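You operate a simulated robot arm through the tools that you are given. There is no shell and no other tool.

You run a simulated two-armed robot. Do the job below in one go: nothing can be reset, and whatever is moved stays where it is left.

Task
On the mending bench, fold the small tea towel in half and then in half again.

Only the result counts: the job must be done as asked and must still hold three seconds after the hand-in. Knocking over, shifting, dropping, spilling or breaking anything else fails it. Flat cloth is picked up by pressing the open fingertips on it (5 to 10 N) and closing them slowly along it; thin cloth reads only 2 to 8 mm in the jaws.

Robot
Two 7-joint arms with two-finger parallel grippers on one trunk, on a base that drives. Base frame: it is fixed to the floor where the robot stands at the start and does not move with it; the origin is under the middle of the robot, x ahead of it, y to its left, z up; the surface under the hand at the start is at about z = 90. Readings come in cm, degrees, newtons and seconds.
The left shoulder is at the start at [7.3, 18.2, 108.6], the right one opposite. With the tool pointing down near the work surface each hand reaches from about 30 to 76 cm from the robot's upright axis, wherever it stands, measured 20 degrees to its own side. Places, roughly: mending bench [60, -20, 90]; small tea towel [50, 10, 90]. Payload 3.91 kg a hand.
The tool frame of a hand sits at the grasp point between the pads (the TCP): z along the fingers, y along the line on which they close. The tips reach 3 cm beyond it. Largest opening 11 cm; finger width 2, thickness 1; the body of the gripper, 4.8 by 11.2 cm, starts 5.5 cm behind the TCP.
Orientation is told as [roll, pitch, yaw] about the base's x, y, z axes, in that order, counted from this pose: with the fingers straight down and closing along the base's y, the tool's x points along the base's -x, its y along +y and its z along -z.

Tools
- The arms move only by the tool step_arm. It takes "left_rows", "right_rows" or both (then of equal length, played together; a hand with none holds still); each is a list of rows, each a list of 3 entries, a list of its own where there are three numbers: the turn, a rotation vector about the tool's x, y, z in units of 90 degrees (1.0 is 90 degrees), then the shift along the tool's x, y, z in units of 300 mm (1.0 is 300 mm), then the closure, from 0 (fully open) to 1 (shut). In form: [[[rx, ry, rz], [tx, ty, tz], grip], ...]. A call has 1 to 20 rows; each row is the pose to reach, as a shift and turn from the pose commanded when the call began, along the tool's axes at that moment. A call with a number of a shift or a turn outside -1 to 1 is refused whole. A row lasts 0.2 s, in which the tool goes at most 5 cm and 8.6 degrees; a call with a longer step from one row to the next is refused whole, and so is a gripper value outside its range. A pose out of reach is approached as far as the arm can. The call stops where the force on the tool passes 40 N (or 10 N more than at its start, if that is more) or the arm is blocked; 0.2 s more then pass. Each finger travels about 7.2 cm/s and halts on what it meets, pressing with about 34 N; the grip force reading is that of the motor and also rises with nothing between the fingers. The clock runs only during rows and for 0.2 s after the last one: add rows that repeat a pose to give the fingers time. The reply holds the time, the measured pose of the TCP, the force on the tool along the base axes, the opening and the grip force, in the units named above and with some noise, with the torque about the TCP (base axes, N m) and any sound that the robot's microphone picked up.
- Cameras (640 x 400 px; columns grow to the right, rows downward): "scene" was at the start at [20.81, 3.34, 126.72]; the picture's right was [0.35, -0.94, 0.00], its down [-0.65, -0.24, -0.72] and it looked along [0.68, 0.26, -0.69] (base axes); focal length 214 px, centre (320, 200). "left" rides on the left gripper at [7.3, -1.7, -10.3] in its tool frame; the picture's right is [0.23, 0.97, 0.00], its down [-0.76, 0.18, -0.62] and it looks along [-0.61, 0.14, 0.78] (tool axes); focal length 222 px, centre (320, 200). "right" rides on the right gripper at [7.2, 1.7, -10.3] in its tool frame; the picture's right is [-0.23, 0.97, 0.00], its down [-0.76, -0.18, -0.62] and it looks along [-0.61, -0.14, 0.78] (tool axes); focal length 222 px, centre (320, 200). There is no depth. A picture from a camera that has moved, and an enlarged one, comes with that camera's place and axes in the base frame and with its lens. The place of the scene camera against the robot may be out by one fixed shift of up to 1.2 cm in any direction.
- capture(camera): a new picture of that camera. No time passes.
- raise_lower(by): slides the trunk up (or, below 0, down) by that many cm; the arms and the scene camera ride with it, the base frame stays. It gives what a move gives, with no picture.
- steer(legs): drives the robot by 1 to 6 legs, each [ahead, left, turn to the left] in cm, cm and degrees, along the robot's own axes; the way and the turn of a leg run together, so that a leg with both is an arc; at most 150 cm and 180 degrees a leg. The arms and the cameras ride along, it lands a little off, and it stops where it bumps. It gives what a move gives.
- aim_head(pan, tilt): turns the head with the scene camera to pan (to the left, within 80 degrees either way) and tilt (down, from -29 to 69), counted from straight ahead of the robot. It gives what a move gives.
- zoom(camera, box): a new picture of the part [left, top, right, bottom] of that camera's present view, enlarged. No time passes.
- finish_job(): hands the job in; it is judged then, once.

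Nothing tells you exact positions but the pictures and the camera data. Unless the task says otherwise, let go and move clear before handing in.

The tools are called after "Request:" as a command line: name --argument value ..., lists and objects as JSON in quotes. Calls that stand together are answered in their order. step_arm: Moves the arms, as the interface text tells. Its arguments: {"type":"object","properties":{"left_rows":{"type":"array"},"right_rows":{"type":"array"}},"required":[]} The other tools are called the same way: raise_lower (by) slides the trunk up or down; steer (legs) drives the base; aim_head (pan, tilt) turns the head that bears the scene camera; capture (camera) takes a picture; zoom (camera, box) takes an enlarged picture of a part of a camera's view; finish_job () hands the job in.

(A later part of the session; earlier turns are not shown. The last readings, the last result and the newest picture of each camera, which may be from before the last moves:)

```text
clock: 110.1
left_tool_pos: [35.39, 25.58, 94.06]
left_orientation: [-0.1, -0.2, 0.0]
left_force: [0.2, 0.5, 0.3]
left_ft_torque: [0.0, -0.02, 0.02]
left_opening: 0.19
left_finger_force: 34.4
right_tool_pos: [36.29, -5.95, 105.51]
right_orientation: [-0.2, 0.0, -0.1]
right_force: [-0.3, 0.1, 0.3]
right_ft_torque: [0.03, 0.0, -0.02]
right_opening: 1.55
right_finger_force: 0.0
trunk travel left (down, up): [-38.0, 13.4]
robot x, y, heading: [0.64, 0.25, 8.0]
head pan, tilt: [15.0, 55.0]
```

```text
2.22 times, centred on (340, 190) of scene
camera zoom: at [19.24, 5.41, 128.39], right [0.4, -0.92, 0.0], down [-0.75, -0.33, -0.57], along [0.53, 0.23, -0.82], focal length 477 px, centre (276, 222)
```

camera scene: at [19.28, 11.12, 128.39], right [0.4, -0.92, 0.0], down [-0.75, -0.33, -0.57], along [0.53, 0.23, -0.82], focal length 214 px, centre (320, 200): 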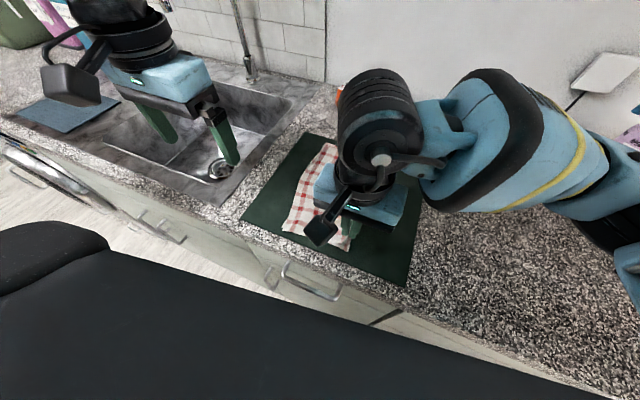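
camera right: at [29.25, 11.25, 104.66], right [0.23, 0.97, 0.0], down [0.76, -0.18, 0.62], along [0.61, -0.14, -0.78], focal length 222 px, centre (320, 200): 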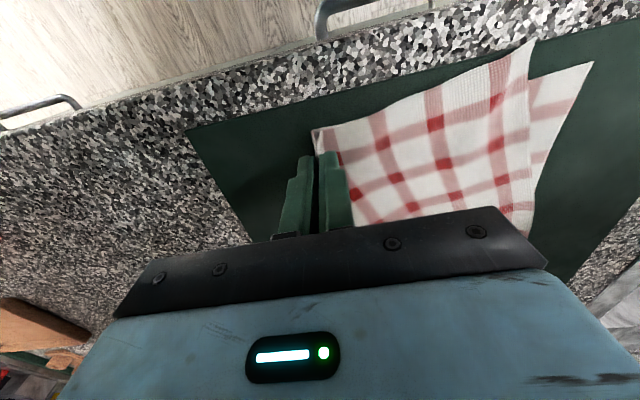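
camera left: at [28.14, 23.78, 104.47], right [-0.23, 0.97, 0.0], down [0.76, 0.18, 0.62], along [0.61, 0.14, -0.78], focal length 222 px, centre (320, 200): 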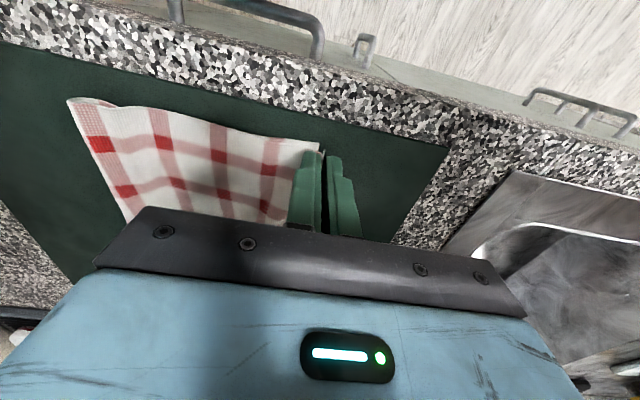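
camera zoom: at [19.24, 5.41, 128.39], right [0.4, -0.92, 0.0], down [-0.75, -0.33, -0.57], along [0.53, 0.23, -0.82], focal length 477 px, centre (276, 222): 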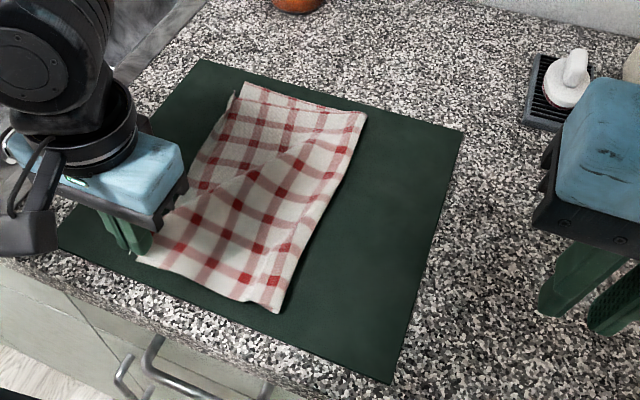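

Request:
zoom --camera "scene" --box '[270, 130, 370, 230]'

Request:
zoom --camera "left" --box '[40, 60, 360, 240]'

```text
4.00 times, centred on (320, 180) of scene
camera zoom: at [19.24, 5.41, 128.39], right [0.4, -0.92, 0.0], down [-0.75, -0.33, -0.57], along [0.53, 0.23, -0.82], focal length 858 px, centre (320, 280)
```

zoom: 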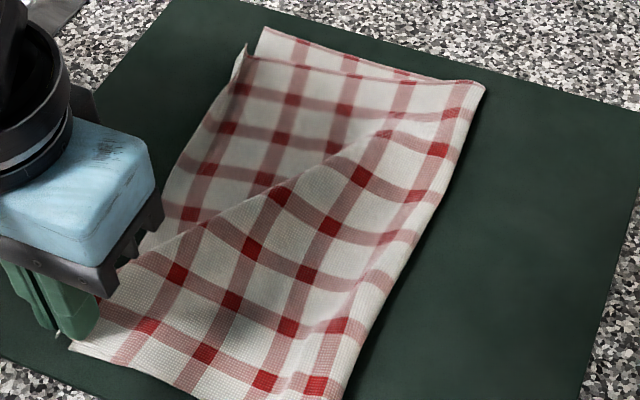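

```text
2.00 times, centred on (200, 150) of left
camera zoom: at [28.14, 23.78, 104.47], right [-0.23, 0.97, 0.0], down [0.76, 0.18, 0.62], along [0.61, 0.14, -0.78], focal length 444 px, centre (560, 300)
```

zoom: 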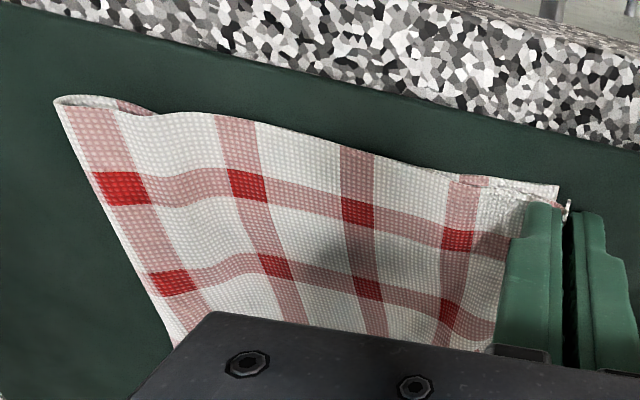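

The corner is in place; the remaining looseness is the bit bunched in the jaws and the bulging crease. I'll release gently and look again.

Request:
step_arm --left_rows '[[[0, 0, 0], [0, 0, 0.006], 1], [[0, 0, 0], [0, 0, 0.008], 0.97], [[0, 0, 0], [0, 0, 0.008], 0.94], [[0, 0, 0], [0, 0, 0.006], 0.91], [[0, 0, 0], [0, 0, 0.004], 0.88], [[0, 0, 0], [0, 0, 0.0], 0.85], [[0, 0, 0], [0, 0, -0.03], 0.85], [[0, 0, 0], [0, 0, -0.1], 0.85], [[0, 0, 0], [0, 0.06, -0.2], 0.85], [[0, 0, 0], [0, 0.18, -0.3], 0.85], [[0, 0, 0], [0, 0.32, -0.4], 0.85]]'

Request:
zoom --camera "scene" --box '[240, 120, 370, 250]'

Request:
capture --camera "left"

```text
refused: row 11 steps farther than a row can; nothing moved
```

```text
3.08 times, centred on (305, 185) of scene
camera zoom: at [19.24, 5.41, 128.39], right [0.4, -0.92, 0.0], down [-0.75, -0.33, -0.57], along [0.53, 0.23, -0.82], focal length 660 px, centre (366, 246)
```

zoom: 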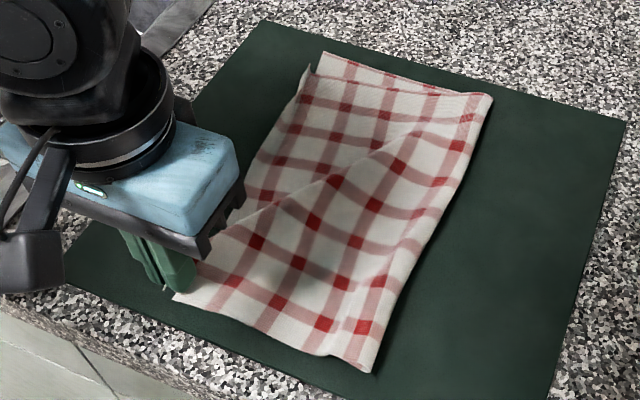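

```text
taken
camera left: at [28.14, 23.78, 104.47], right [-0.23, 0.97, 0.0], down [0.76, 0.18, 0.62], along [0.61, 0.14, -0.78], focal length 222 px, centre (320, 200)
```

left: 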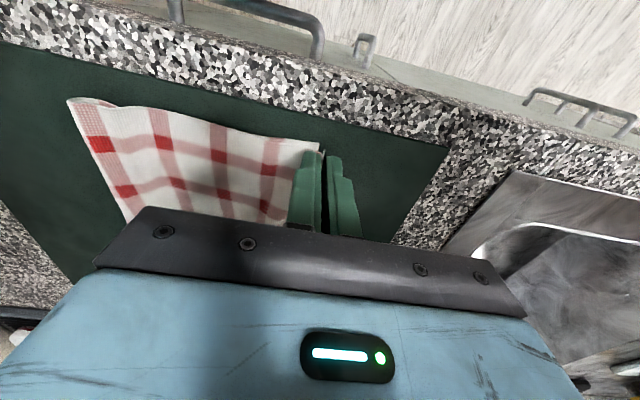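

Request:
step_arm --left_rows '[[[0, 0, 0], [0, 0, 0.006], 1], [[0, 0, 0], [0, 0, 0.008], 0.97], [[0, 0, 0], [0, 0, 0.008], 0.94], [[0, 0, 0], [0, 0, 0.006], 0.91], [[0, 0, 0], [0, 0, 0.004], 0.88], [[0, 0, 0], [0, 0, 0.0], 0.85], [[0, 0, 0], [0, 0, -0.03], 0.85], [[0, 0, 0], [0, 0, -0.1], 0.85], [[0, 0, 0], [0, 0.06, -0.2], 0.85], [[0, 0, 0], [0, 0.18, -0.28], 0.85], [[0, 0, 0], [0, 0.3, -0.36], 0.85]]'

Request:
zoom --camera "scene" --box '[240, 120, 370, 250]'

Request:
capture --camera "left"

```text
clock: 112.5
left_tool_pos: [35.47, 34.88, 104.95]
left_orientation: [-0.2, -0.3, 0.0]
left_force: [0.2, -0.1, 0.5]
left_ft_torque: [-0.01, -0.02, 0.0]
left_opening: 1.66
left_finger_force: 0.1
right_tool_pos: [36.32, -6.0, 105.45]
right_orientation: [-0.2, -0.1, -0.1]
right_force: [0.4, -0.7, 0.4]
right_ft_torque: [-0.02, 0.02, -0.02]
right_opening: 1.55
right_finger_force: 0.2
trunk travel left (down, up): [-38.0, 13.4]
robot x, y, heading: [0.39, 0.46, 8.8]
head pan, tilt: [15.0, 55.0]
```

```text
3.08 times, centred on (305, 185) of scene
camera zoom: at [19.18, 5.48, 128.39], right [0.4, -0.92, 0.0], down [-0.75, -0.33, -0.57], along [0.53, 0.23, -0.82], focal length 660 px, centre (366, 246)
```

zoom: 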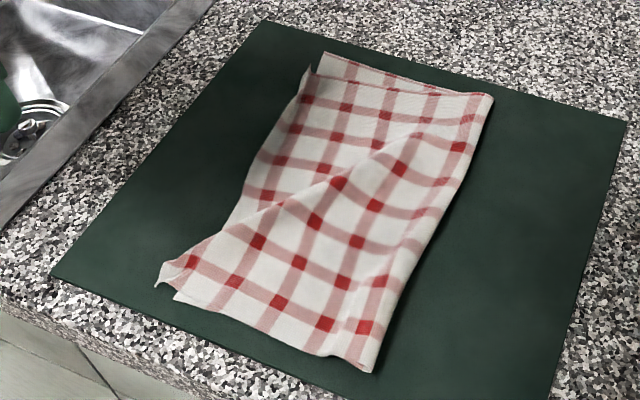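

```text
taken
camera left: at [28.14, 33.12, 115.26], right [-0.23, 0.97, 0.0], down [0.76, 0.18, 0.63], along [0.61, 0.14, -0.78], focal length 222 px, centre (320, 200)
```

left: 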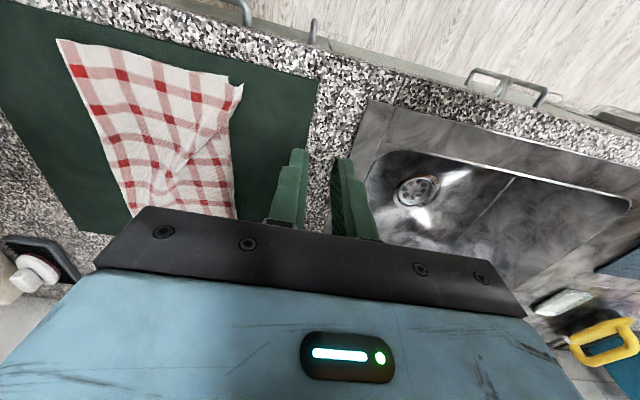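

Request:
zoom --camera "left" --box '[30, 20, 270, 230]'

Request:
zoom --camera "scene" --box '[260, 130, 350, 220]'

```text
1.90 times, centred on (150, 125) of left
camera zoom: at [28.14, 33.12, 115.26], right [-0.23, 0.97, 0.0], down [0.76, 0.18, 0.63], along [0.61, 0.14, -0.78], focal length 423 px, centre (644, 343)
```

zoom: 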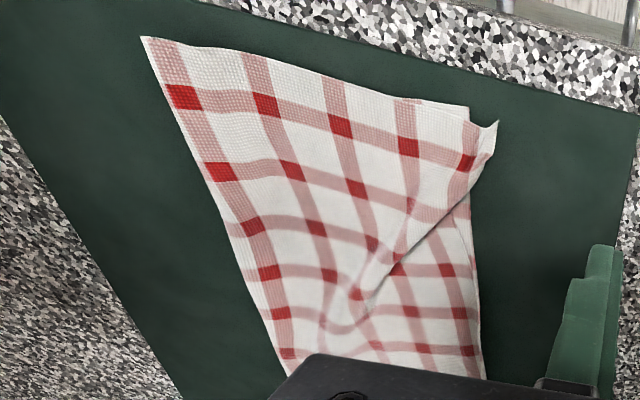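

```text
4.44 times, centred on (305, 175) of scene
camera zoom: at [19.18, 5.48, 128.39], right [0.4, -0.92, 0.0], down [-0.75, -0.33, -0.57], along [0.53, 0.23, -0.82], focal length 953 px, centre (387, 311)
```

zoom: 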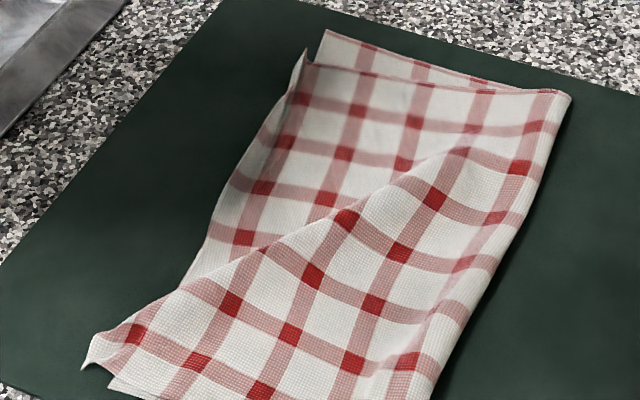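

The top corner now overlaps slightly past the lower one, and a diagonal ridge remains because the top's far edge sits about 1.8 cm short. I'll square the base to the counter, which suits the next moves, and then adjust the far-left corner of the top layer.

Request:
steer --legs '[[0, 0, -8.5], [0, 0.5, 0]]'

Request:
step_arm --left_rows '[[[0, 0, 0], [-0.1, -0.01, 0], 0.8], [[0, 0, 0], [-0.2, -0.02, 0], 0.8], [[0, 0, 0], [-0.3, -0.03, 0], 0.8], [[0, 0, 0], [-0.4, -0.04, 0], 0.8], [[0, 0, 0], [-0.48, -0.05, 0], 0.8], [[0, 0, 0], [-0.52, -0.06, 0], 0.8]]'

Request:
capture --camera "left"

Request:
aim_head --pan 22 --tilt 55

Request:
capture --camera "scene"

```text
clock: 113.9
left_tool_pos: [40.2, 29.55, 104.88]
left_orientation: [0.0, -0.2, -8.5]
left_force: [-0.6, -0.6, -1.4]
left_ft_torque: [-0.02, -0.04, 0.01]
left_opening: 1.68
left_finger_force: 0.0
right_tool_pos: [35.02, -10.75, 105.48]
right_orientation: [-0.1, 0.0, -8.7]
right_force: [-0.4, -0.7, 0.0]
right_ft_torque: [0.02, -0.01, 0.01]
right_opening: 1.59
right_finger_force: 0.2
trunk travel left (down, up): [-38.0, 13.4]
robot x, y, heading: [0.93, 0.71, 0.0]
head pan, tilt: [15.0, 55.0]
```

```text
clock: 115.3
left_tool_pos: [55.19, 25.53, 104.79]
left_orientation: [-0.1, -0.1, -8.7]
left_force: [-0.8, -0.7, 0.8]
left_ft_torque: [-0.01, -0.03, -0.02]
left_opening: 2.19
left_finger_force: 0.1
right_tool_pos: [35.06, -10.78, 105.5]
right_orientation: [-0.1, 0.1, -8.8]
right_force: [0.8, 0.1, -0.9]
right_ft_torque: [-0.03, 0.0, -0.03]
right_opening: 1.52
right_finger_force: 0.0
trunk travel left (down, up): [-38.0, 13.4]
robot x, y, heading: [0.5, 0.71, -0.2]
head pan, tilt: [15.0, 55.0]
```

```text
taken
camera left: at [47.85, 24.87, 115.16], right [-0.08, 1.0, 0.0], down [0.78, 0.06, 0.62], along [0.62, 0.05, -0.78], focal length 222 px, centre (320, 200)
```

left: 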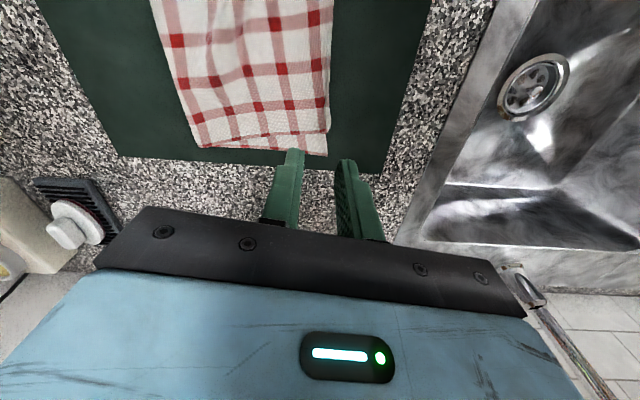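

```text
clock: 116.0
left_tool_pos: [55.28, 25.59, 104.8]
left_orientation: [0.0, -0.1, -8.7]
left_force: [0.1, 0.4, 0.5]
left_ft_torque: [0.04, -0.04, 0.01]
left_opening: 2.19
left_finger_force: 0.2
right_tool_pos: [35.12, -10.69, 105.61]
right_orientation: [-0.1, 0.0, -8.6]
right_force: [-0.4, 0.8, 0.5]
right_ft_torque: [0.0, 0.0, 0.01]
right_opening: 1.55
right_finger_force: 0.1
trunk travel left (down, up): [-38.0, 13.4]
robot x, y, heading: [0.54, 0.87, -0.2]
head pan, tilt: [22.0, 55.0]
```

```text
taken
camera scene: at [19.44, 3.88, 128.39], right [0.37, -0.93, 0.0], down [-0.76, -0.3, -0.57], along [0.53, 0.21, -0.82], focal length 214 px, centre (320, 200)
```

scene: 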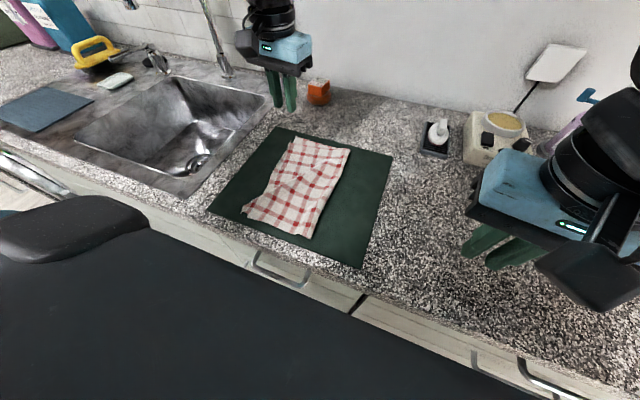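

Request:
zoom --camera "left" --box '[140, 0, 380, 180]'

Request:
zoom --camera "scene" --box '[230, 125, 370, 250]'

```text
2.22 times, centred on (260, 90) of left
camera zoom: at [47.78, 24.85, 115.18], right [-0.08, 1.0, 0.0], down [0.78, 0.06, 0.62], along [0.62, 0.05, -0.78], focal length 494 px, centre (453, 444)
```

zoom: 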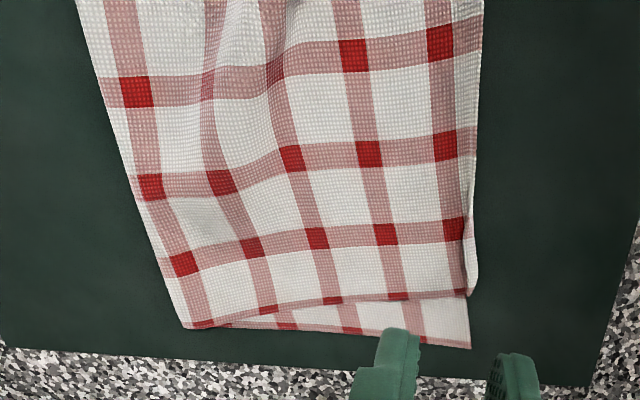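

```text
3.20 times, centred on (300, 188) of scene
camera zoom: at [19.44, 3.88, 128.39], right [0.37, -0.93, 0.0], down [-0.76, -0.3, -0.57], along [0.53, 0.21, -0.82], focal length 686 px, centre (384, 240)
```

zoom: 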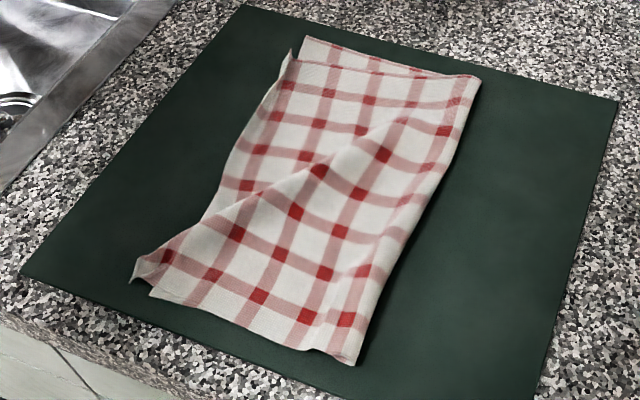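

The top layer's far-left corner lies at about (57.4, 26.5), 3 cm short of the lower corner at (60.5, 26.8), which explains the ridge. I'll pinch just the top layer near that corner with the left hand and draw it forward.

Request:
step_arm --left_rows '[[[0, 0, 0], [-0.007, -0.009, 0.06], 0.8], [[0, 0, 0], [-0.014, -0.017, 0.12], 0.8], [[0, 0, 0], [-0.021, -0.026, 0.18], 0.8], [[0, 0, 0], [-0.028, -0.034, 0.24], 0.8], [[0, 0, 0], [-0.035, -0.043, 0.3], 0.8], [[0, 0, 0], [-0.0415, -0.051, 0.335], 0.8], [[0, 0, 0], [-0.0415, -0.051, 0.353], 0.8]]'

Request:
zoom --camera "left" --box '[200, 60, 440, 240]'

Request:
step_arm --left_rows '[[[0, 0, 0], [0, 0, 0.006], 0.8], [[0, 0, 0], [0, 0, 0.012], 0.8], [[0, 0, 0], [0, 0, 0.012], 0.8]]'

```text
clock: 117.6
left_tool_pos: [56.46, 23.77, 94.37]
left_orientation: [-0.1, -0.2, -8.6]
left_force: [-0.5, 0.2, 1.0]
left_ft_torque: [-0.02, 0.02, -0.01]
left_opening: 2.18
left_finger_force: 0.2
right_tool_pos: [35.01, -10.67, 105.54]
right_orientation: [-0.1, -0.1, -8.6]
right_force: [-0.1, 0.1, 0.5]
right_ft_torque: [0.0, -0.02, 0.02]
right_opening: 1.55
right_finger_force: 0.1
trunk travel left (down, up): [-38.0, 13.4]
robot x, y, heading: [0.57, 0.87, -0.0]
head pan, tilt: [22.0, 55.0]
```

```text
2.22 times, centred on (320, 150) of left
camera zoom: at [48.95, 23.17, 104.69], right [-0.08, 1.0, 0.0], down [0.78, 0.06, 0.63], along [0.62, 0.05, -0.78], focal length 494 px, centre (320, 311)
```

zoom: 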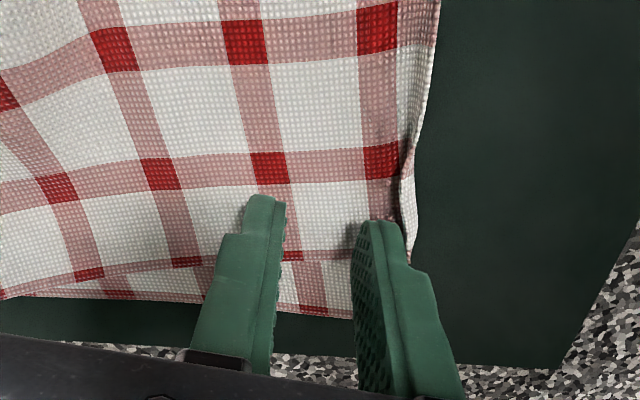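

```text
clock: 118.4
left_tool_pos: [56.45, 23.77, 93.93]
left_orientation: [-0.1, -0.3, -8.7]
left_force: [-0.2, -1.0, 0.5]
left_ft_torque: [0.02, 0.03, 0.02]
left_opening: 2.21
left_finger_force: 0.2
right_tool_pos: [35.01, -10.7, 105.47]
right_orientation: [-0.2, -0.1, -8.7]
right_force: [-0.3, 0.2, -1.2]
right_ft_torque: [0.01, -0.02, -0.01]
right_opening: 1.54
right_finger_force: 0.0
trunk travel left (down, up): [-38.0, 13.4]
robot x, y, heading: [0.41, 1.15, -0.3]
head pan, tilt: [22.0, 55.0]
```

Request:
step_arm --left_rows '[[[0, 0, 0], [0, 0, 0.004], 0.8], [[0, 0, 0], [0, 0, 0.007], 0.8], [[0, 0, 0], [0, 0, 0.007], 0.8], [[0, 0, 0], [0, 0, 0.007], 0.8]]'

```text
clock: 119.4
left_tool_pos: [56.39, 23.96, 93.72]
left_orientation: [0.0, -0.2, -8.7]
left_force: [0.3, -0.3, 1.1]
left_ft_torque: [0.03, 0.0, -0.03]
left_opening: 2.2
left_finger_force: 0.0
right_tool_pos: [35.13, -10.64, 105.53]
right_orientation: [-0.1, 0.0, -8.7]
right_force: [-0.5, -0.1, 0.1]
right_ft_torque: [0.01, -0.01, 0.01]
right_opening: 1.53
right_finger_force: 0.0
trunk travel left (down, up): [-38.0, 13.4]
robot x, y, heading: [0.69, 1.03, -0.4]
head pan, tilt: [22.0, 55.0]
```

Request:
step_arm --left_rows '[[[0, 0, 0], [0, 0, 0.003], 0.8], [[0, 0, 0], [0, 0, 0.004], 0.8], [[0, 0, 0], [0, 0, 0.004], 0.8]]'

```text
clock: 120.2
left_tool_pos: [56.45, 23.72, 93.65]
left_orientation: [0.0, -0.2, -8.6]
left_force: [-0.6, -0.7, 5.1]
left_ft_torque: [0.03, -0.01, 0.01]
left_opening: 2.2
left_finger_force: 0.1
right_tool_pos: [34.97, -10.73, 105.37]
right_orientation: [-0.1, -0.1, -8.8]
right_force: [0.1, -0.1, -0.1]
right_ft_torque: [0.01, -0.02, 0.01]
right_opening: 1.56
right_finger_force: 0.1
trunk travel left (down, up): [-38.0, 13.4]
robot x, y, heading: [0.81, 0.94, -0.3]
head pan, tilt: [22.0, 55.0]
```

Pressing at 5 N; closing slowly.

Request:
step_arm --left_rows '[[[0, 0, 0], [0, 0, -0.0005], 0.82], [[0, 0, 0], [0, 0, -0.0005], 0.84], [[0, 0, 0], [0, 0, -0.0005], 0.86], [[0, 0, 0], [0, 0, -0.0005], 0.88], [[0, 0, 0], [0, 0, -0.0005], 0.9], [[0, 0, 0], [0, 0, -0.0005], 0.92], [[0, 0, 0], [0, 0, -0.0005], 0.94], [[0, 0, 0], [0, 0, -0.0005], 0.96], [[0, 0, 0], [0, 0, -0.0005], 0.98], [[0, 0, 0], [0, 0, -0.0005], 1.0], [[0, 0, 0], [0, 0, -0.0005], 1.0], [[0, 0, 0], [0, 0, -0.0005], 1.0]]'

Request:
step_arm --left_rows '[[[0, 0, 0], [0, 0, -0.015], 1], [[0, 0, 0], [0, 0, -0.03], 1], [[0, 0, 0], [0, 0, -0.04], 1]]'

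Request:
zoom --camera "left" --box '[200, 60, 440, 240]'

```text
clock: 122.8
left_tool_pos: [56.35, 23.98, 93.68]
left_orientation: [0.0, -0.2, -8.6]
left_force: [2.0, 3.4, 13.2]
left_ft_torque: [0.2, -0.06, -0.03]
left_opening: 0.19
left_finger_force: 33.9
right_tool_pos: [35.04, -10.75, 105.53]
right_orientation: [0.0, 0.0, -8.7]
right_force: [0.1, 0.4, -0.2]
right_ft_torque: [0.0, -0.04, -0.01]
right_opening: 1.54
right_finger_force: 0.0
trunk travel left (down, up): [-38.0, 13.4]
robot x, y, heading: [0.65, 1.0, -0.2]
head pan, tilt: [22.0, 55.0]
```

```text
clock: 123.6
left_tool_pos: [56.5, 23.94, 94.79]
left_orientation: [0.0, -0.2, -8.7]
left_force: [-0.5, 1.5, -0.6]
left_ft_torque: [-0.01, -0.01, -0.01]
left_opening: 0.2
left_finger_force: 33.8
right_tool_pos: [34.99, -10.71, 105.51]
right_orientation: [-0.1, 0.1, -8.7]
right_force: [0.7, -0.7, -0.9]
right_ft_torque: [0.01, 0.02, 0.01]
right_opening: 1.55
right_finger_force: 0.0
trunk travel left (down, up): [-38.0, 13.4]
robot x, y, heading: [1.05, 0.53, -0.1]
head pan, tilt: [22.0, 55.0]
```

```text
2.22 times, centred on (320, 150) of left
camera zoom: at [48.99, 23.21, 105.21], right [-0.08, 1.0, 0.0], down [0.78, 0.06, 0.62], along [0.62, 0.05, -0.78], focal length 494 px, centre (320, 311)
```

zoom: 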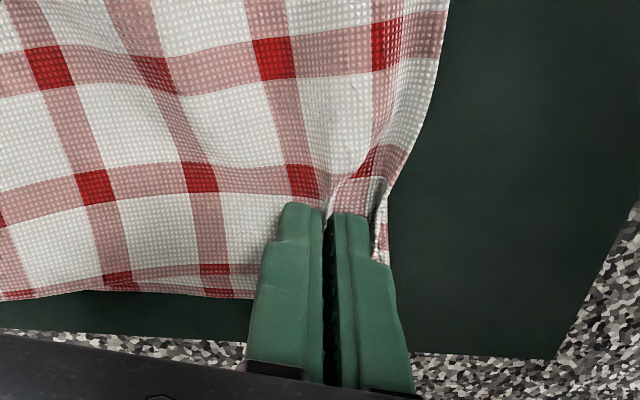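

The jaws read 2 mm, so I have the top layer only. Drawing it forward 3 cm to match the lower corner.

Request:
step_arm --left_rows '[[[0, 0, 0], [-0.02, 0.006, 0], 1], [[0, 0, 0], [-0.04, 0.012, 0], 1], [[0, 0, 0], [-0.06, 0.018, 0], 1], [[0, 0, 0], [-0.08, 0.024, 0], 1], [[0, 0, 0], [-0.1, 0.029, 0], 1], [[0, 0, 0], [-0.1, 0.029, 0.015], 1], [[0, 0, 0], [-0.1, 0.029, 0.025], 1]]'

Request:
zoom --camera "left" --box '[160, 0, 440, 240]'

Request:
zoom --camera "scene" --box '[230, 125, 370, 250]'

```text
clock: 125.2
left_tool_pos: [59.59, 24.32, 94.04]
left_orientation: [0.0, -0.2, -8.6]
left_force: [0.2, -0.2, 0.5]
left_ft_torque: [0.0, 0.0, 0.0]
left_opening: 0.21
left_finger_force: 34.0
right_tool_pos: [35.08, -10.68, 105.38]
right_orientation: [-0.1, -0.1, -8.7]
right_force: [0.5, -0.2, -0.1]
right_ft_torque: [0.02, -0.01, 0.02]
right_opening: 1.54
right_finger_force: 0.0
trunk travel left (down, up): [-38.0, 13.4]
robot x, y, heading: [0.62, 0.84, -0.1]
head pan, tilt: [22.0, 55.0]
```

```text
1.67 times, centred on (300, 120) of left
camera zoom: at [52.11, 23.7, 104.44], right [-0.08, 1.0, 0.0], down [0.78, 0.06, 0.63], along [0.62, 0.05, -0.78], focal length 370 px, centre (353, 333)
```

zoom: 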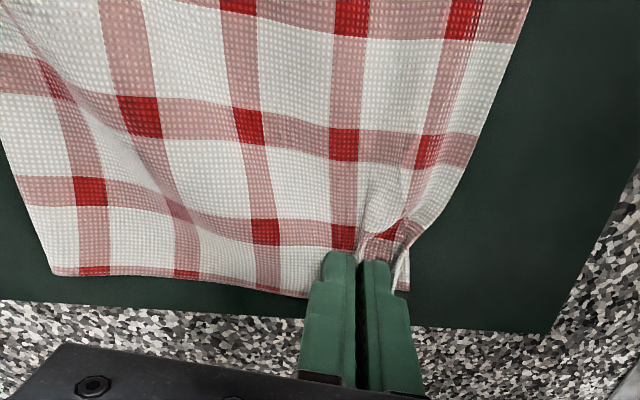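

```text
3.20 times, centred on (300, 188) of scene
camera zoom: at [19.44, 3.88, 128.39], right [0.37, -0.93, 0.0], down [-0.76, -0.3, -0.57], along [0.53, 0.21, -0.82], focal length 686 px, centre (384, 240)
```

zoom: 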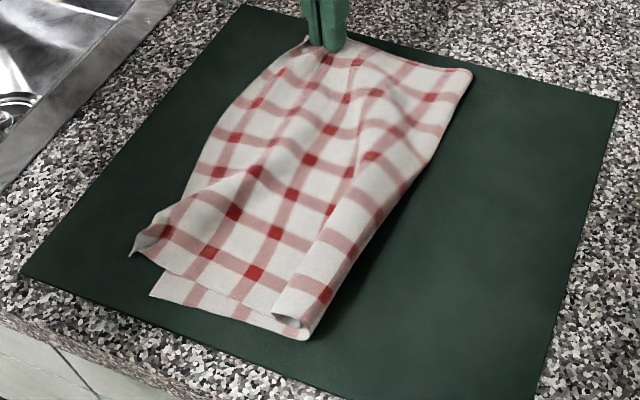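

Pulling that corner shifted the whole top layer and curled the near crease, so patching isn't working well. Instead I'll hold both left corners of the top layer, roll it partly open to the right, then roll it back at a low height for a clean crease. First I'll release here and back off.

Request:
step_arm --left_rows '[[[0, 0, 0], [0, 0, 0.003], 1], [[0, 0, 0], [0, 0, 0.003], 0.96], [[0, 0, 0], [0, 0, 0.003], 0.92], [[0, 0, 0], [0, 0, 0.001], 0.88], [[0, 0, 0], [0, 0, -0.002], 0.86], [[0, 0, 0], [0, 0, -0.04], 0.86], [[0, 0, 0], [0, 0, -0.12], 0.86], [[0, 0, 0], [0.06, 0.06, -0.22], 0.86], [[0, 0, 0], [0.16, 0.14, -0.3], 0.86], [[0, 0, 0], [0.28, 0.22, -0.36], 0.86], [[0, 0, 0], [0.4, 0.3, -0.36], 0.86]]'

Request:
steer --legs '[[0, 0, 8.5], [0.8, 5.3, 0]]'

Request:
aim_head --pan 15 --tilt 55

Request:
capture --camera "scene"

Request:
zoom --camera "scene" --box '[240, 120, 440, 290]'

```text
clock: 127.6
left_tool_pos: [48.75, 35.23, 105.03]
left_orientation: [-0.1, -0.2, -8.7]
left_force: [-0.7, -0.9, 0.1]
left_ft_torque: [0.01, -0.02, -0.02]
left_opening: 1.56
left_finger_force: 0.1
right_tool_pos: [34.91, -10.58, 105.5]
right_orientation: [-0.2, -0.1, -8.8]
right_force: [-0.1, 0.1, 0.2]
right_ft_torque: [0.0, 0.01, -0.01]
right_opening: 1.55
right_finger_force: 0.1
trunk travel left (down, up): [-38.0, 13.4]
robot x, y, heading: [0.19, 1.08, -0.0]
head pan, tilt: [22.0, 55.0]
```

```text
clock: 129.3
left_tool_pos: [43.69, 46.65, 104.8]
left_orientation: [0.1, -0.2, -0.6]
left_force: [0.3, 0.5, -1.3]
left_ft_torque: [0.02, -0.03, -0.01]
left_opening: 1.56
left_finger_force: 0.1
right_tool_pos: [36.39, -0.59, 105.44]
right_orientation: [-0.2, 0.0, -0.6]
right_force: [-0.4, 0.0, -0.8]
right_ft_torque: [-0.02, -0.02, -0.02]
right_opening: 1.55
right_finger_force: 0.0
trunk travel left (down, up): [-38.0, 13.4]
robot x, y, heading: [0.64, 5.72, 7.9]
head pan, tilt: [22.0, 55.0]
```

```text
clock: 130.0
left_tool_pos: [43.73, 46.68, 104.89]
left_orientation: [0.1, -0.1, -0.5]
left_force: [0.1, 0.2, -0.7]
left_ft_torque: [-0.01, -0.01, 0.0]
left_opening: 1.53
left_finger_force: 0.0
right_tool_pos: [36.4, -0.51, 105.46]
right_orientation: [-0.1, 0.1, -0.7]
right_force: [-0.5, -1.3, 0.0]
right_ft_torque: [-0.02, -0.02, 0.01]
right_opening: 1.54
right_finger_force: 0.0
trunk travel left (down, up): [-38.0, 13.4]
robot x, y, heading: [0.85, 5.99, 8.2]
head pan, tilt: [15.0, 55.0]
```

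```text
taken
camera scene: at [19.34, 10.92, 128.39], right [0.39, -0.92, 0.0], down [-0.75, -0.32, -0.57], along [0.53, 0.22, -0.82], focal length 214 px, centre (320, 200)
```

scene: 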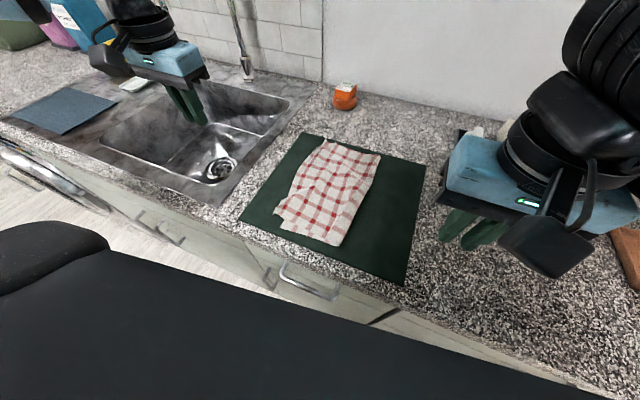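

```text
2.35 times, centred on (340, 205) of scene
camera zoom: at [19.34, 10.92, 128.39], right [0.39, -0.92, 0.0], down [-0.75, -0.32, -0.57], along [0.53, 0.22, -0.82], focal length 505 px, centre (273, 188)
```

zoom: 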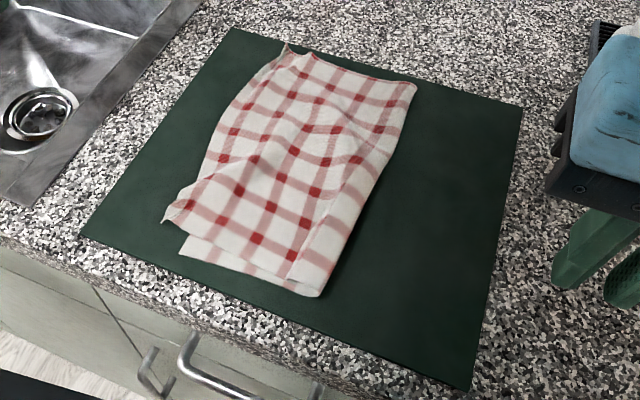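

I'll bring the right hand over the top layer's far-left corner (tilted forward) and the left hand over its near-left corner, which sticks out beyond the lower layer.

Request:
step_arm --right_rows '[[[0, -0.02, 0], [-0.07, 0.085, 0], 0.86], [[0, -0.044, 0], [-0.141, 0.17, 0], 0.86], [[0, -0.066, 0], [-0.212, 0.255, 0], 0.86], [[0, -0.089, 0], [-0.283, 0.34, 0], 0.86], [[0, -0.111, 0], [-0.354, 0.425, 0], 0.86], [[0, -0.133, 0], [-0.424, 0.51, 0], 0.86], [[0, -0.155, 0], [-0.495, 0.595, 0], 0.86], [[0, -0.178, 0], [-0.566, 0.68, 0], 0.86], [[0, -0.2, -0.004], [-0.636, 0.765, 0], 0.86], [[0, -0.222, -0.008], [-0.707, 0.85, 0], 0.8]]' --left_rows '[[[0, 0, 0], [0.02, -0.03, 0], 0.8], [[0, 0, 0], [0.05, -0.08, 0], 0.8], [[0, 0, 0], [0.08, -0.14, 0], 0.8], [[0, 0, 0], [0.11, -0.2, 0], 0.8], [[0, 0, 0], [0.14, -0.26, 0], 0.8], [[0, 0, 0], [0.17, -0.32, 0], 0.8], [[0, 0, 0], [0.2, -0.38, 0], 0.8], [[0, 0, 0], [0.22, -0.44, 0], 0.8], [[0, 0, 0], [0.237, -0.5, 0], 0.8], [[0, 0, 0], [0.237, -0.523, 0], 0.8]]'

Request:
zoom --camera "left" --box '[160, 20, 440, 240]'

Request:
zoom --camera "right" --box '[160, 0, 480, 240]'

Request:
capture --camera "scene"

```text
clock: 132.2
left_tool_pos: [36.46, 31.13, 104.87]
left_orientation: [0.0, -0.1, -0.6]
left_force: [0.0, 0.0, -0.4]
left_ft_torque: [-0.02, -0.01, 0.02]
left_opening: 2.2
left_finger_force: 0.0
right_tool_pos: [57.71, 24.91, 105.63]
right_orientation: [-0.3, -20.1, 0.2]
right_force: [0.4, 0.1, 0.5]
right_ft_torque: [0.01, -0.01, -0.02]
right_opening: 2.17
right_finger_force: 0.0
trunk travel left (down, up): [-38.0, 13.4]
robot x, y, heading: [0.89, 6.06, 7.9]
head pan, tilt: [15.0, 55.0]
```

```text
1.82 times, centred on (300, 130) of left
camera zoom: at [29.13, 29.44, 115.18], right [-0.22, 0.98, 0.0], down [0.76, 0.17, 0.63], along [0.61, 0.14, -0.78], focal length 404 px, centre (356, 327)
```

zoom: 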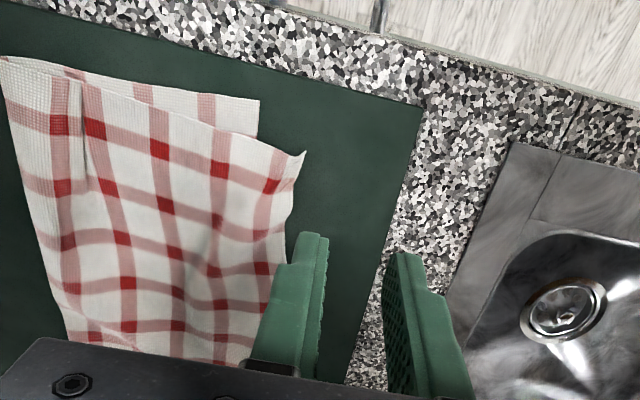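

```text
1.67 times, centred on (320, 120) of right
camera zoom: at [47.27, 26.57, 112.72], right [0.21, 0.97, 0.07], down [0.5, -0.17, 0.85], along [0.84, -0.14, -0.53], focal length 370 px, centre (320, 333)
```

zoom: 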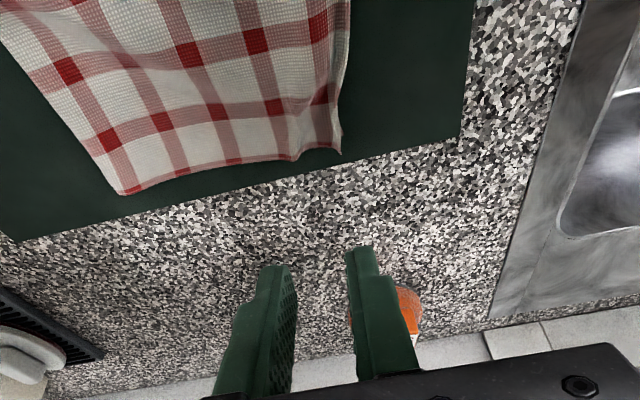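

```text
taken
camera scene: at [19.34, 11.0, 128.39], right [0.39, -0.92, 0.0], down [-0.75, -0.32, -0.57], along [0.53, 0.22, -0.82], focal length 214 px, centre (320, 200)
```

scene: 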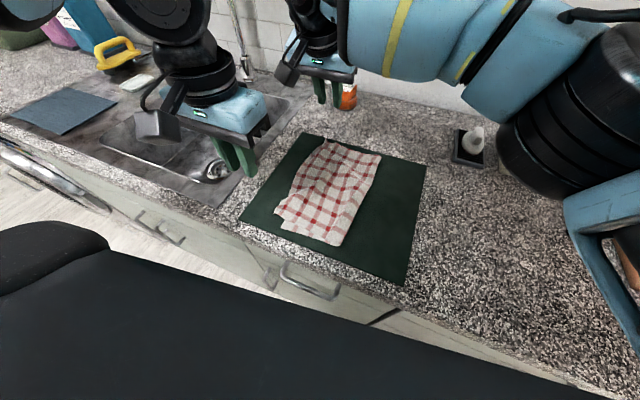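

The near-left top corner is at about (36.2, 28.1), about 2.5 cm beyond the lower layer, and the far-left one is at (61.7, 26.6). Lowering both hands to just above them.

Request:
step_arm --left_rows '[[[0, 0, 0], [-0.006, -0.022, 0.05], 0.8], [[0, 0, 0], [-0.012, -0.044, 0.1], 0.8], [[0, 0, 0], [-0.018, -0.066, 0.16], 0.8], [[0, 0, 0], [-0.024, -0.088, 0.22], 0.8], [[0, 0, 0], [-0.03, -0.11, 0.28], 0.8], [[0, 0, 0], [-0.036, -0.127, 0.32], 0.8], [[0, 0, 0], [-0.036, -0.127, 0.345], 0.8]]' --right_rows '[[[0, 0, 0], [0.01, 0.003, 0.05], 0.8], [[0, 0, 0], [0.02, 0.006, 0.1], 0.8], [[0, 0, 0], [0.03, 0.009, 0.16], 0.8], [[0, 0, 0], [0.04, 0.012, 0.22], 0.8], [[0, 0, 0], [0.05, 0.015, 0.28], 0.8], [[0, 0, 0], [0.06, 0.018, 0.325], 0.8], [[0, 0, 0], [0.067, 0.02, 0.355], 0.8]]'

Request:
zoom --camera "left" --box '[200, 60, 440, 240]'

Request:
zoom --camera "right" --box '[200, 60, 440, 240]'

```text
clock: 133.8
left_tool_pos: [37.57, 27.08, 94.39]
left_orientation: [0.1, -0.2, -0.5]
left_force: [-0.1, 0.2, 0.1]
left_ft_torque: [-0.01, 0.03, 0.01]
left_opening: 2.2
left_finger_force: 0.2
right_tool_pos: [59.46, 25.47, 94.6]
right_orientation: [-0.2, -20.0, 0.3]
right_force: [-0.2, 0.2, -0.2]
right_ft_torque: [0.01, -0.05, -0.03]
right_opening: 2.21
right_finger_force: 0.1
trunk travel left (down, up): [-38.0, 13.4]
robot x, y, heading: [0.38, 5.63, 8.0]
head pan, tilt: [15.0, 55.0]
```

```text
2.22 times, centred on (320, 150) of left
camera zoom: at [30.13, 25.48, 104.77], right [-0.22, 0.98, 0.0], down [0.76, 0.17, 0.63], along [0.61, 0.14, -0.78], focal length 494 px, centre (320, 311)
```

zoom: 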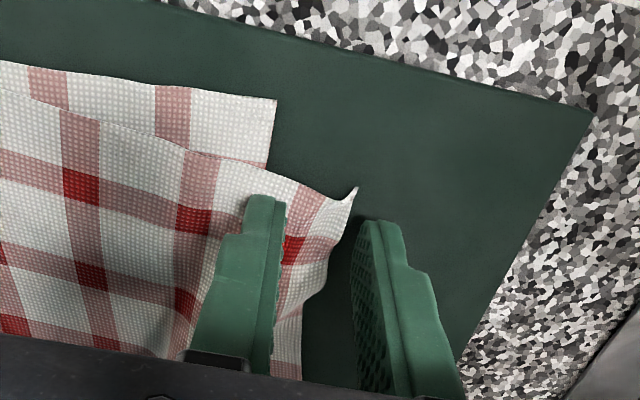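

```text
2.22 times, centred on (320, 150) of right
camera zoom: at [49.14, 27.13, 101.78], right [0.21, 0.97, 0.07], down [0.5, -0.17, 0.85], along [0.84, -0.14, -0.53], focal length 494 px, centre (320, 311)
```

zoom: 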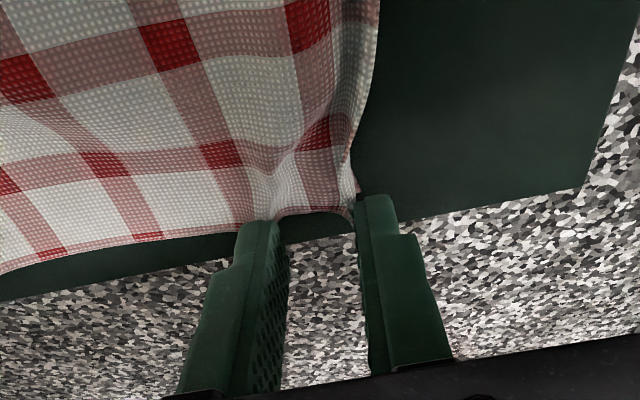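

Request:
step_arm --left_rows '[[[0, 0, 0], [0, 0.01, 0.008], 0.78], [[0, 0, 0], [0, 0.017, 0.017], 0.78], [[0, 0, 0], [0, 0.017, 0.017], 0.78]]' --right_rows '[[[0, 0, 0], [0.016, 0, 0.003], 0.78], [[0, 0, 0], [0.031, 0, 0.0065], 0.78], [[0, 0, 0], [0.031, 0, 0.0065], 0.78]]'

Request:
step_arm --left_rows '[[[0, 0, 0], [0, 0, 0.005], 0.78], [[0, 0, 0], [0, 0, 0.009], 0.78], [[0, 0, 0], [0, 0, 0.009], 0.78]]' --right_rows '[[[0, 0, 0], [0.001, 0, 0.003], 0.78], [[0, 0, 0], [0.0022, 0, 0.006], 0.78], [[0, 0, 0], [0.0022, 0, 0.006], 0.78]]'

```text
clock: 134.6
left_tool_pos: [37.45, 27.62, 94.02]
left_orientation: [0.1, -0.1, -0.5]
left_force: [1.1, -0.2, -0.2]
left_ft_torque: [0.02, -0.03, -0.03]
left_opening: 2.44
left_finger_force: 0.2
right_tool_pos: [58.71, 25.2, 94.22]
right_orientation: [-0.3, -20.0, 0.2]
right_force: [0.8, 0.2, -0.3]
right_ft_torque: [-0.02, -0.01, 0.0]
right_opening: 2.44
right_finger_force: 0.0
trunk travel left (down, up): [-38.0, 13.4]
robot x, y, heading: [0.58, 6.12, 8.0]
head pan, tilt: [15.0, 55.0]
```

```text
clock: 135.4
left_tool_pos: [37.51, 27.85, 93.8]
left_orientation: [0.0, -0.1, -0.3]
left_force: [0.4, -0.3, 0.2]
left_ft_torque: [-0.02, -0.01, -0.01]
left_opening: 2.4
left_finger_force: 0.2
right_tool_pos: [58.66, 25.17, 93.86]
right_orientation: [-0.3, -20.0, 0.2]
right_force: [0.2, 0.7, 0.2]
right_ft_torque: [-0.01, 0.0, 0.0]
right_opening: 2.44
right_finger_force: 0.0
trunk travel left (down, up): [-38.0, 13.4]
robot x, y, heading: [0.92, 5.77, 8.2]
head pan, tilt: [15.0, 55.0]
```

Request:
step_arm --left_rows '[[[0, 0, 0], [0, 0, 0.004], 0.78], [[0, 0, 0], [0, 0, 0.007], 0.78], [[0, 0, 0], [0, 0, 0.007], 0.78]]' --right_rows '[[[0, 0, 0], [0.0009, 0, 0.0025], 0.78], [[0, 0, 0], [0.0017, 0, 0.0047], 0.78], [[0, 0, 0], [0.0017, 0, 0.0047], 0.78]]'

```text
clock: 136.2
left_tool_pos: [37.58, 27.69, 93.7]
left_orientation: [0.0, -0.1, -0.5]
left_force: [-0.3, -0.1, 1.2]
left_ft_torque: [-0.03, -0.03, -0.03]
left_opening: 2.41
left_finger_force: 0.0
right_tool_pos: [58.79, 25.35, 93.85]
right_orientation: [-0.3, -20.2, 0.2]
right_force: [0.5, 0.4, 3.0]
right_ft_torque: [0.0, 0.04, 0.03]
right_opening: 2.4
right_finger_force: 0.1
trunk travel left (down, up): [-38.0, 13.4]
robot x, y, heading: [0.43, 5.95, 7.9]
head pan, tilt: [15.0, 55.0]
```

Request:
step_arm --left_rows '[[[0, 0, 0], [0, 0, 0.003], 0.78], [[0, 0, 0], [0, 0, 0.004], 0.78], [[0, 0, 0], [0, 0, 0.004], 0.78]]'

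```text
clock: 137.0
left_tool_pos: [37.44, 27.6, 93.59]
left_orientation: [-0.1, -0.5, -0.5]
left_force: [-3.0, 1.0, 19.0]
left_ft_torque: [-0.43, 0.16, -0.06]
left_opening: 2.34
left_finger_force: 0.0
right_tool_pos: [58.5, 25.11, 93.87]
right_orientation: [-0.2, -20.1, 0.2]
right_force: [0.0, 0.9, 0.5]
right_ft_torque: [0.01, -0.02, -0.02]
right_opening: 2.4
right_finger_force: 0.1
trunk travel left (down, up): [-38.0, 13.4]
robot x, y, heading: [0.66, 6.12, 8.0]
head pan, tilt: [15.0, 55.0]
```

The left is a bit firm, so I'll ease it while closing both grippers slowly.

Request:
step_arm --left_rows '[[[0, 0, 0], [0, 0, -0.002], 0.79], [[0, 0, 0], [0, 0, -0.003], 0.81], [[0, 0, 0], [0, 0, -0.003], 0.83], [[0, 0, 0], [0, 0, -0.003], 0.85], [[0, 0, 0], [0, 0, -0.003], 0.87], [[0, 0, 0], [0, 0, -0.003], 0.89], [[0, 0, 0], [0, 0, -0.003], 0.91], [[0, 0, 0], [0, 0, -0.003], 0.93], [[0, 0, 0], [0, 0, -0.003], 0.95], [[0, 0, 0], [0, 0, -0.003], 0.97], [[0, 0, 0], [0, 0, -0.003], 1.0], [[0, 0, 0], [0, 0, -0.003], 1.0], [[0, 0, 0], [0, 0, -0.003], 1.0]]' --right_rows '[[[0, 0, 0], [0.0006, 0, 0.0016], 0.79], [[0, 0, 0], [0.0006, 0, 0.0016], 0.81], [[0, 0, 0], [0.0006, 0, 0.0016], 0.83], [[0, 0, 0], [0.0006, 0, 0.0016], 0.85], [[0, 0, 0], [0.0006, 0, 0.0016], 0.87], [[0, 0, 0], [0.0006, 0, 0.0016], 0.89], [[0, 0, 0], [0.0006, 0, 0.0016], 0.91], [[0, 0, 0], [0.0006, 0, 0.0016], 0.93], [[0, 0, 0], [0.0006, 0, 0.0016], 0.95], [[0, 0, 0], [0.0006, 0, 0.0016], 0.97], [[0, 0, 0], [0.0006, 0, 0.0016], 1.0], [[0, 0, 0], [0.0006, 0, 0.0016], 1.0], [[0, 0, 0], [0.0006, 0, 0.0016], 1.0]]'

Request:
step_arm --left_rows '[[[0, 0, 0], [0, 0, -0.02], 1], [[0, 0, 0], [0, 0, -0.04], 1], [[0, 0, 0], [0, 0, -0.06], 1]]' --right_rows '[[[0, 0, 0], [-0.007, 0, -0.019], 1], [[0, 0, 0], [-0.014, 0, -0.0375], 1], [[0, 0, 0], [-0.0205, 0, -0.056], 1]]'

Request:
zoom --camera "left" --box '[160, 20, 440, 240]'

Request:
zoom --camera "right" --box '[160, 20, 440, 240]'

```text
clock: 139.8
left_tool_pos: [37.43, 27.64, 93.52]
left_orientation: [-0.1, -0.3, -0.5]
left_force: [-0.4, -4.1, 8.3]
left_ft_torque: [-0.18, 0.04, -0.01]
left_opening: 0.22
left_finger_force: 34.5
right_tool_pos: [58.66, 25.22, 93.8]
right_orientation: [-0.2, -20.0, 0.2]
right_force: [0.1, 1.7, 4.1]
right_ft_torque: [0.08, 0.01, 0.02]
right_opening: 0.3
right_finger_force: 33.5
trunk travel left (down, up): [-38.0, 13.4]
robot x, y, heading: [0.76, 5.66, 8.1]
head pan, tilt: [15.0, 55.0]
```

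```text
clock: 140.6
left_tool_pos: [37.31, 27.69, 95.28]
left_orientation: [0.0, 0.0, -0.6]
left_force: [-0.5, 0.9, 0.1]
left_ft_torque: [-0.01, -0.04, 0.0]
left_opening: 0.21
left_finger_force: 34.1
right_tool_pos: [58.88, 25.18, 95.68]
right_orientation: [-0.3, -20.0, 0.2]
right_force: [0.7, -0.1, -0.2]
right_ft_torque: [-0.01, 0.04, -0.03]
right_opening: 0.32
right_finger_force: 34.4
trunk travel left (down, up): [-38.0, 13.4]
robot x, y, heading: [0.82, 5.62, 8.1]
head pan, tilt: [15.0, 55.0]
```

```text
1.82 times, centred on (300, 130) of left
camera zoom: at [30.13, 25.94, 105.71], right [-0.22, 0.98, 0.0], down [0.76, 0.17, 0.62], along [0.61, 0.14, -0.78], focal length 404 px, centre (356, 327)
```

zoom: 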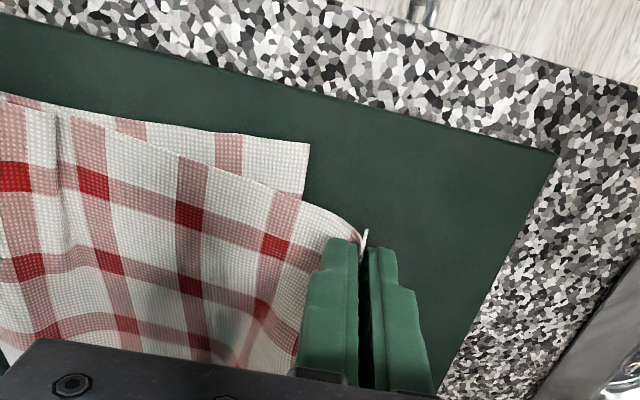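

```text
1.82 times, centred on (300, 130) of right
camera zoom: at [48.41, 26.73, 102.86], right [0.21, 0.97, 0.07], down [0.5, -0.17, 0.85], along [0.84, -0.14, -0.53], focal length 404 px, centre (356, 327)
```

zoom: 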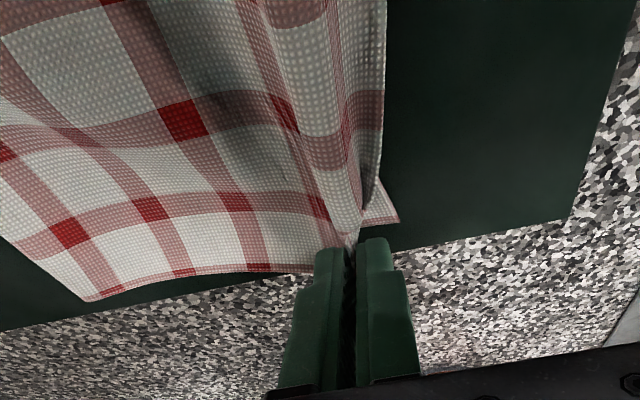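

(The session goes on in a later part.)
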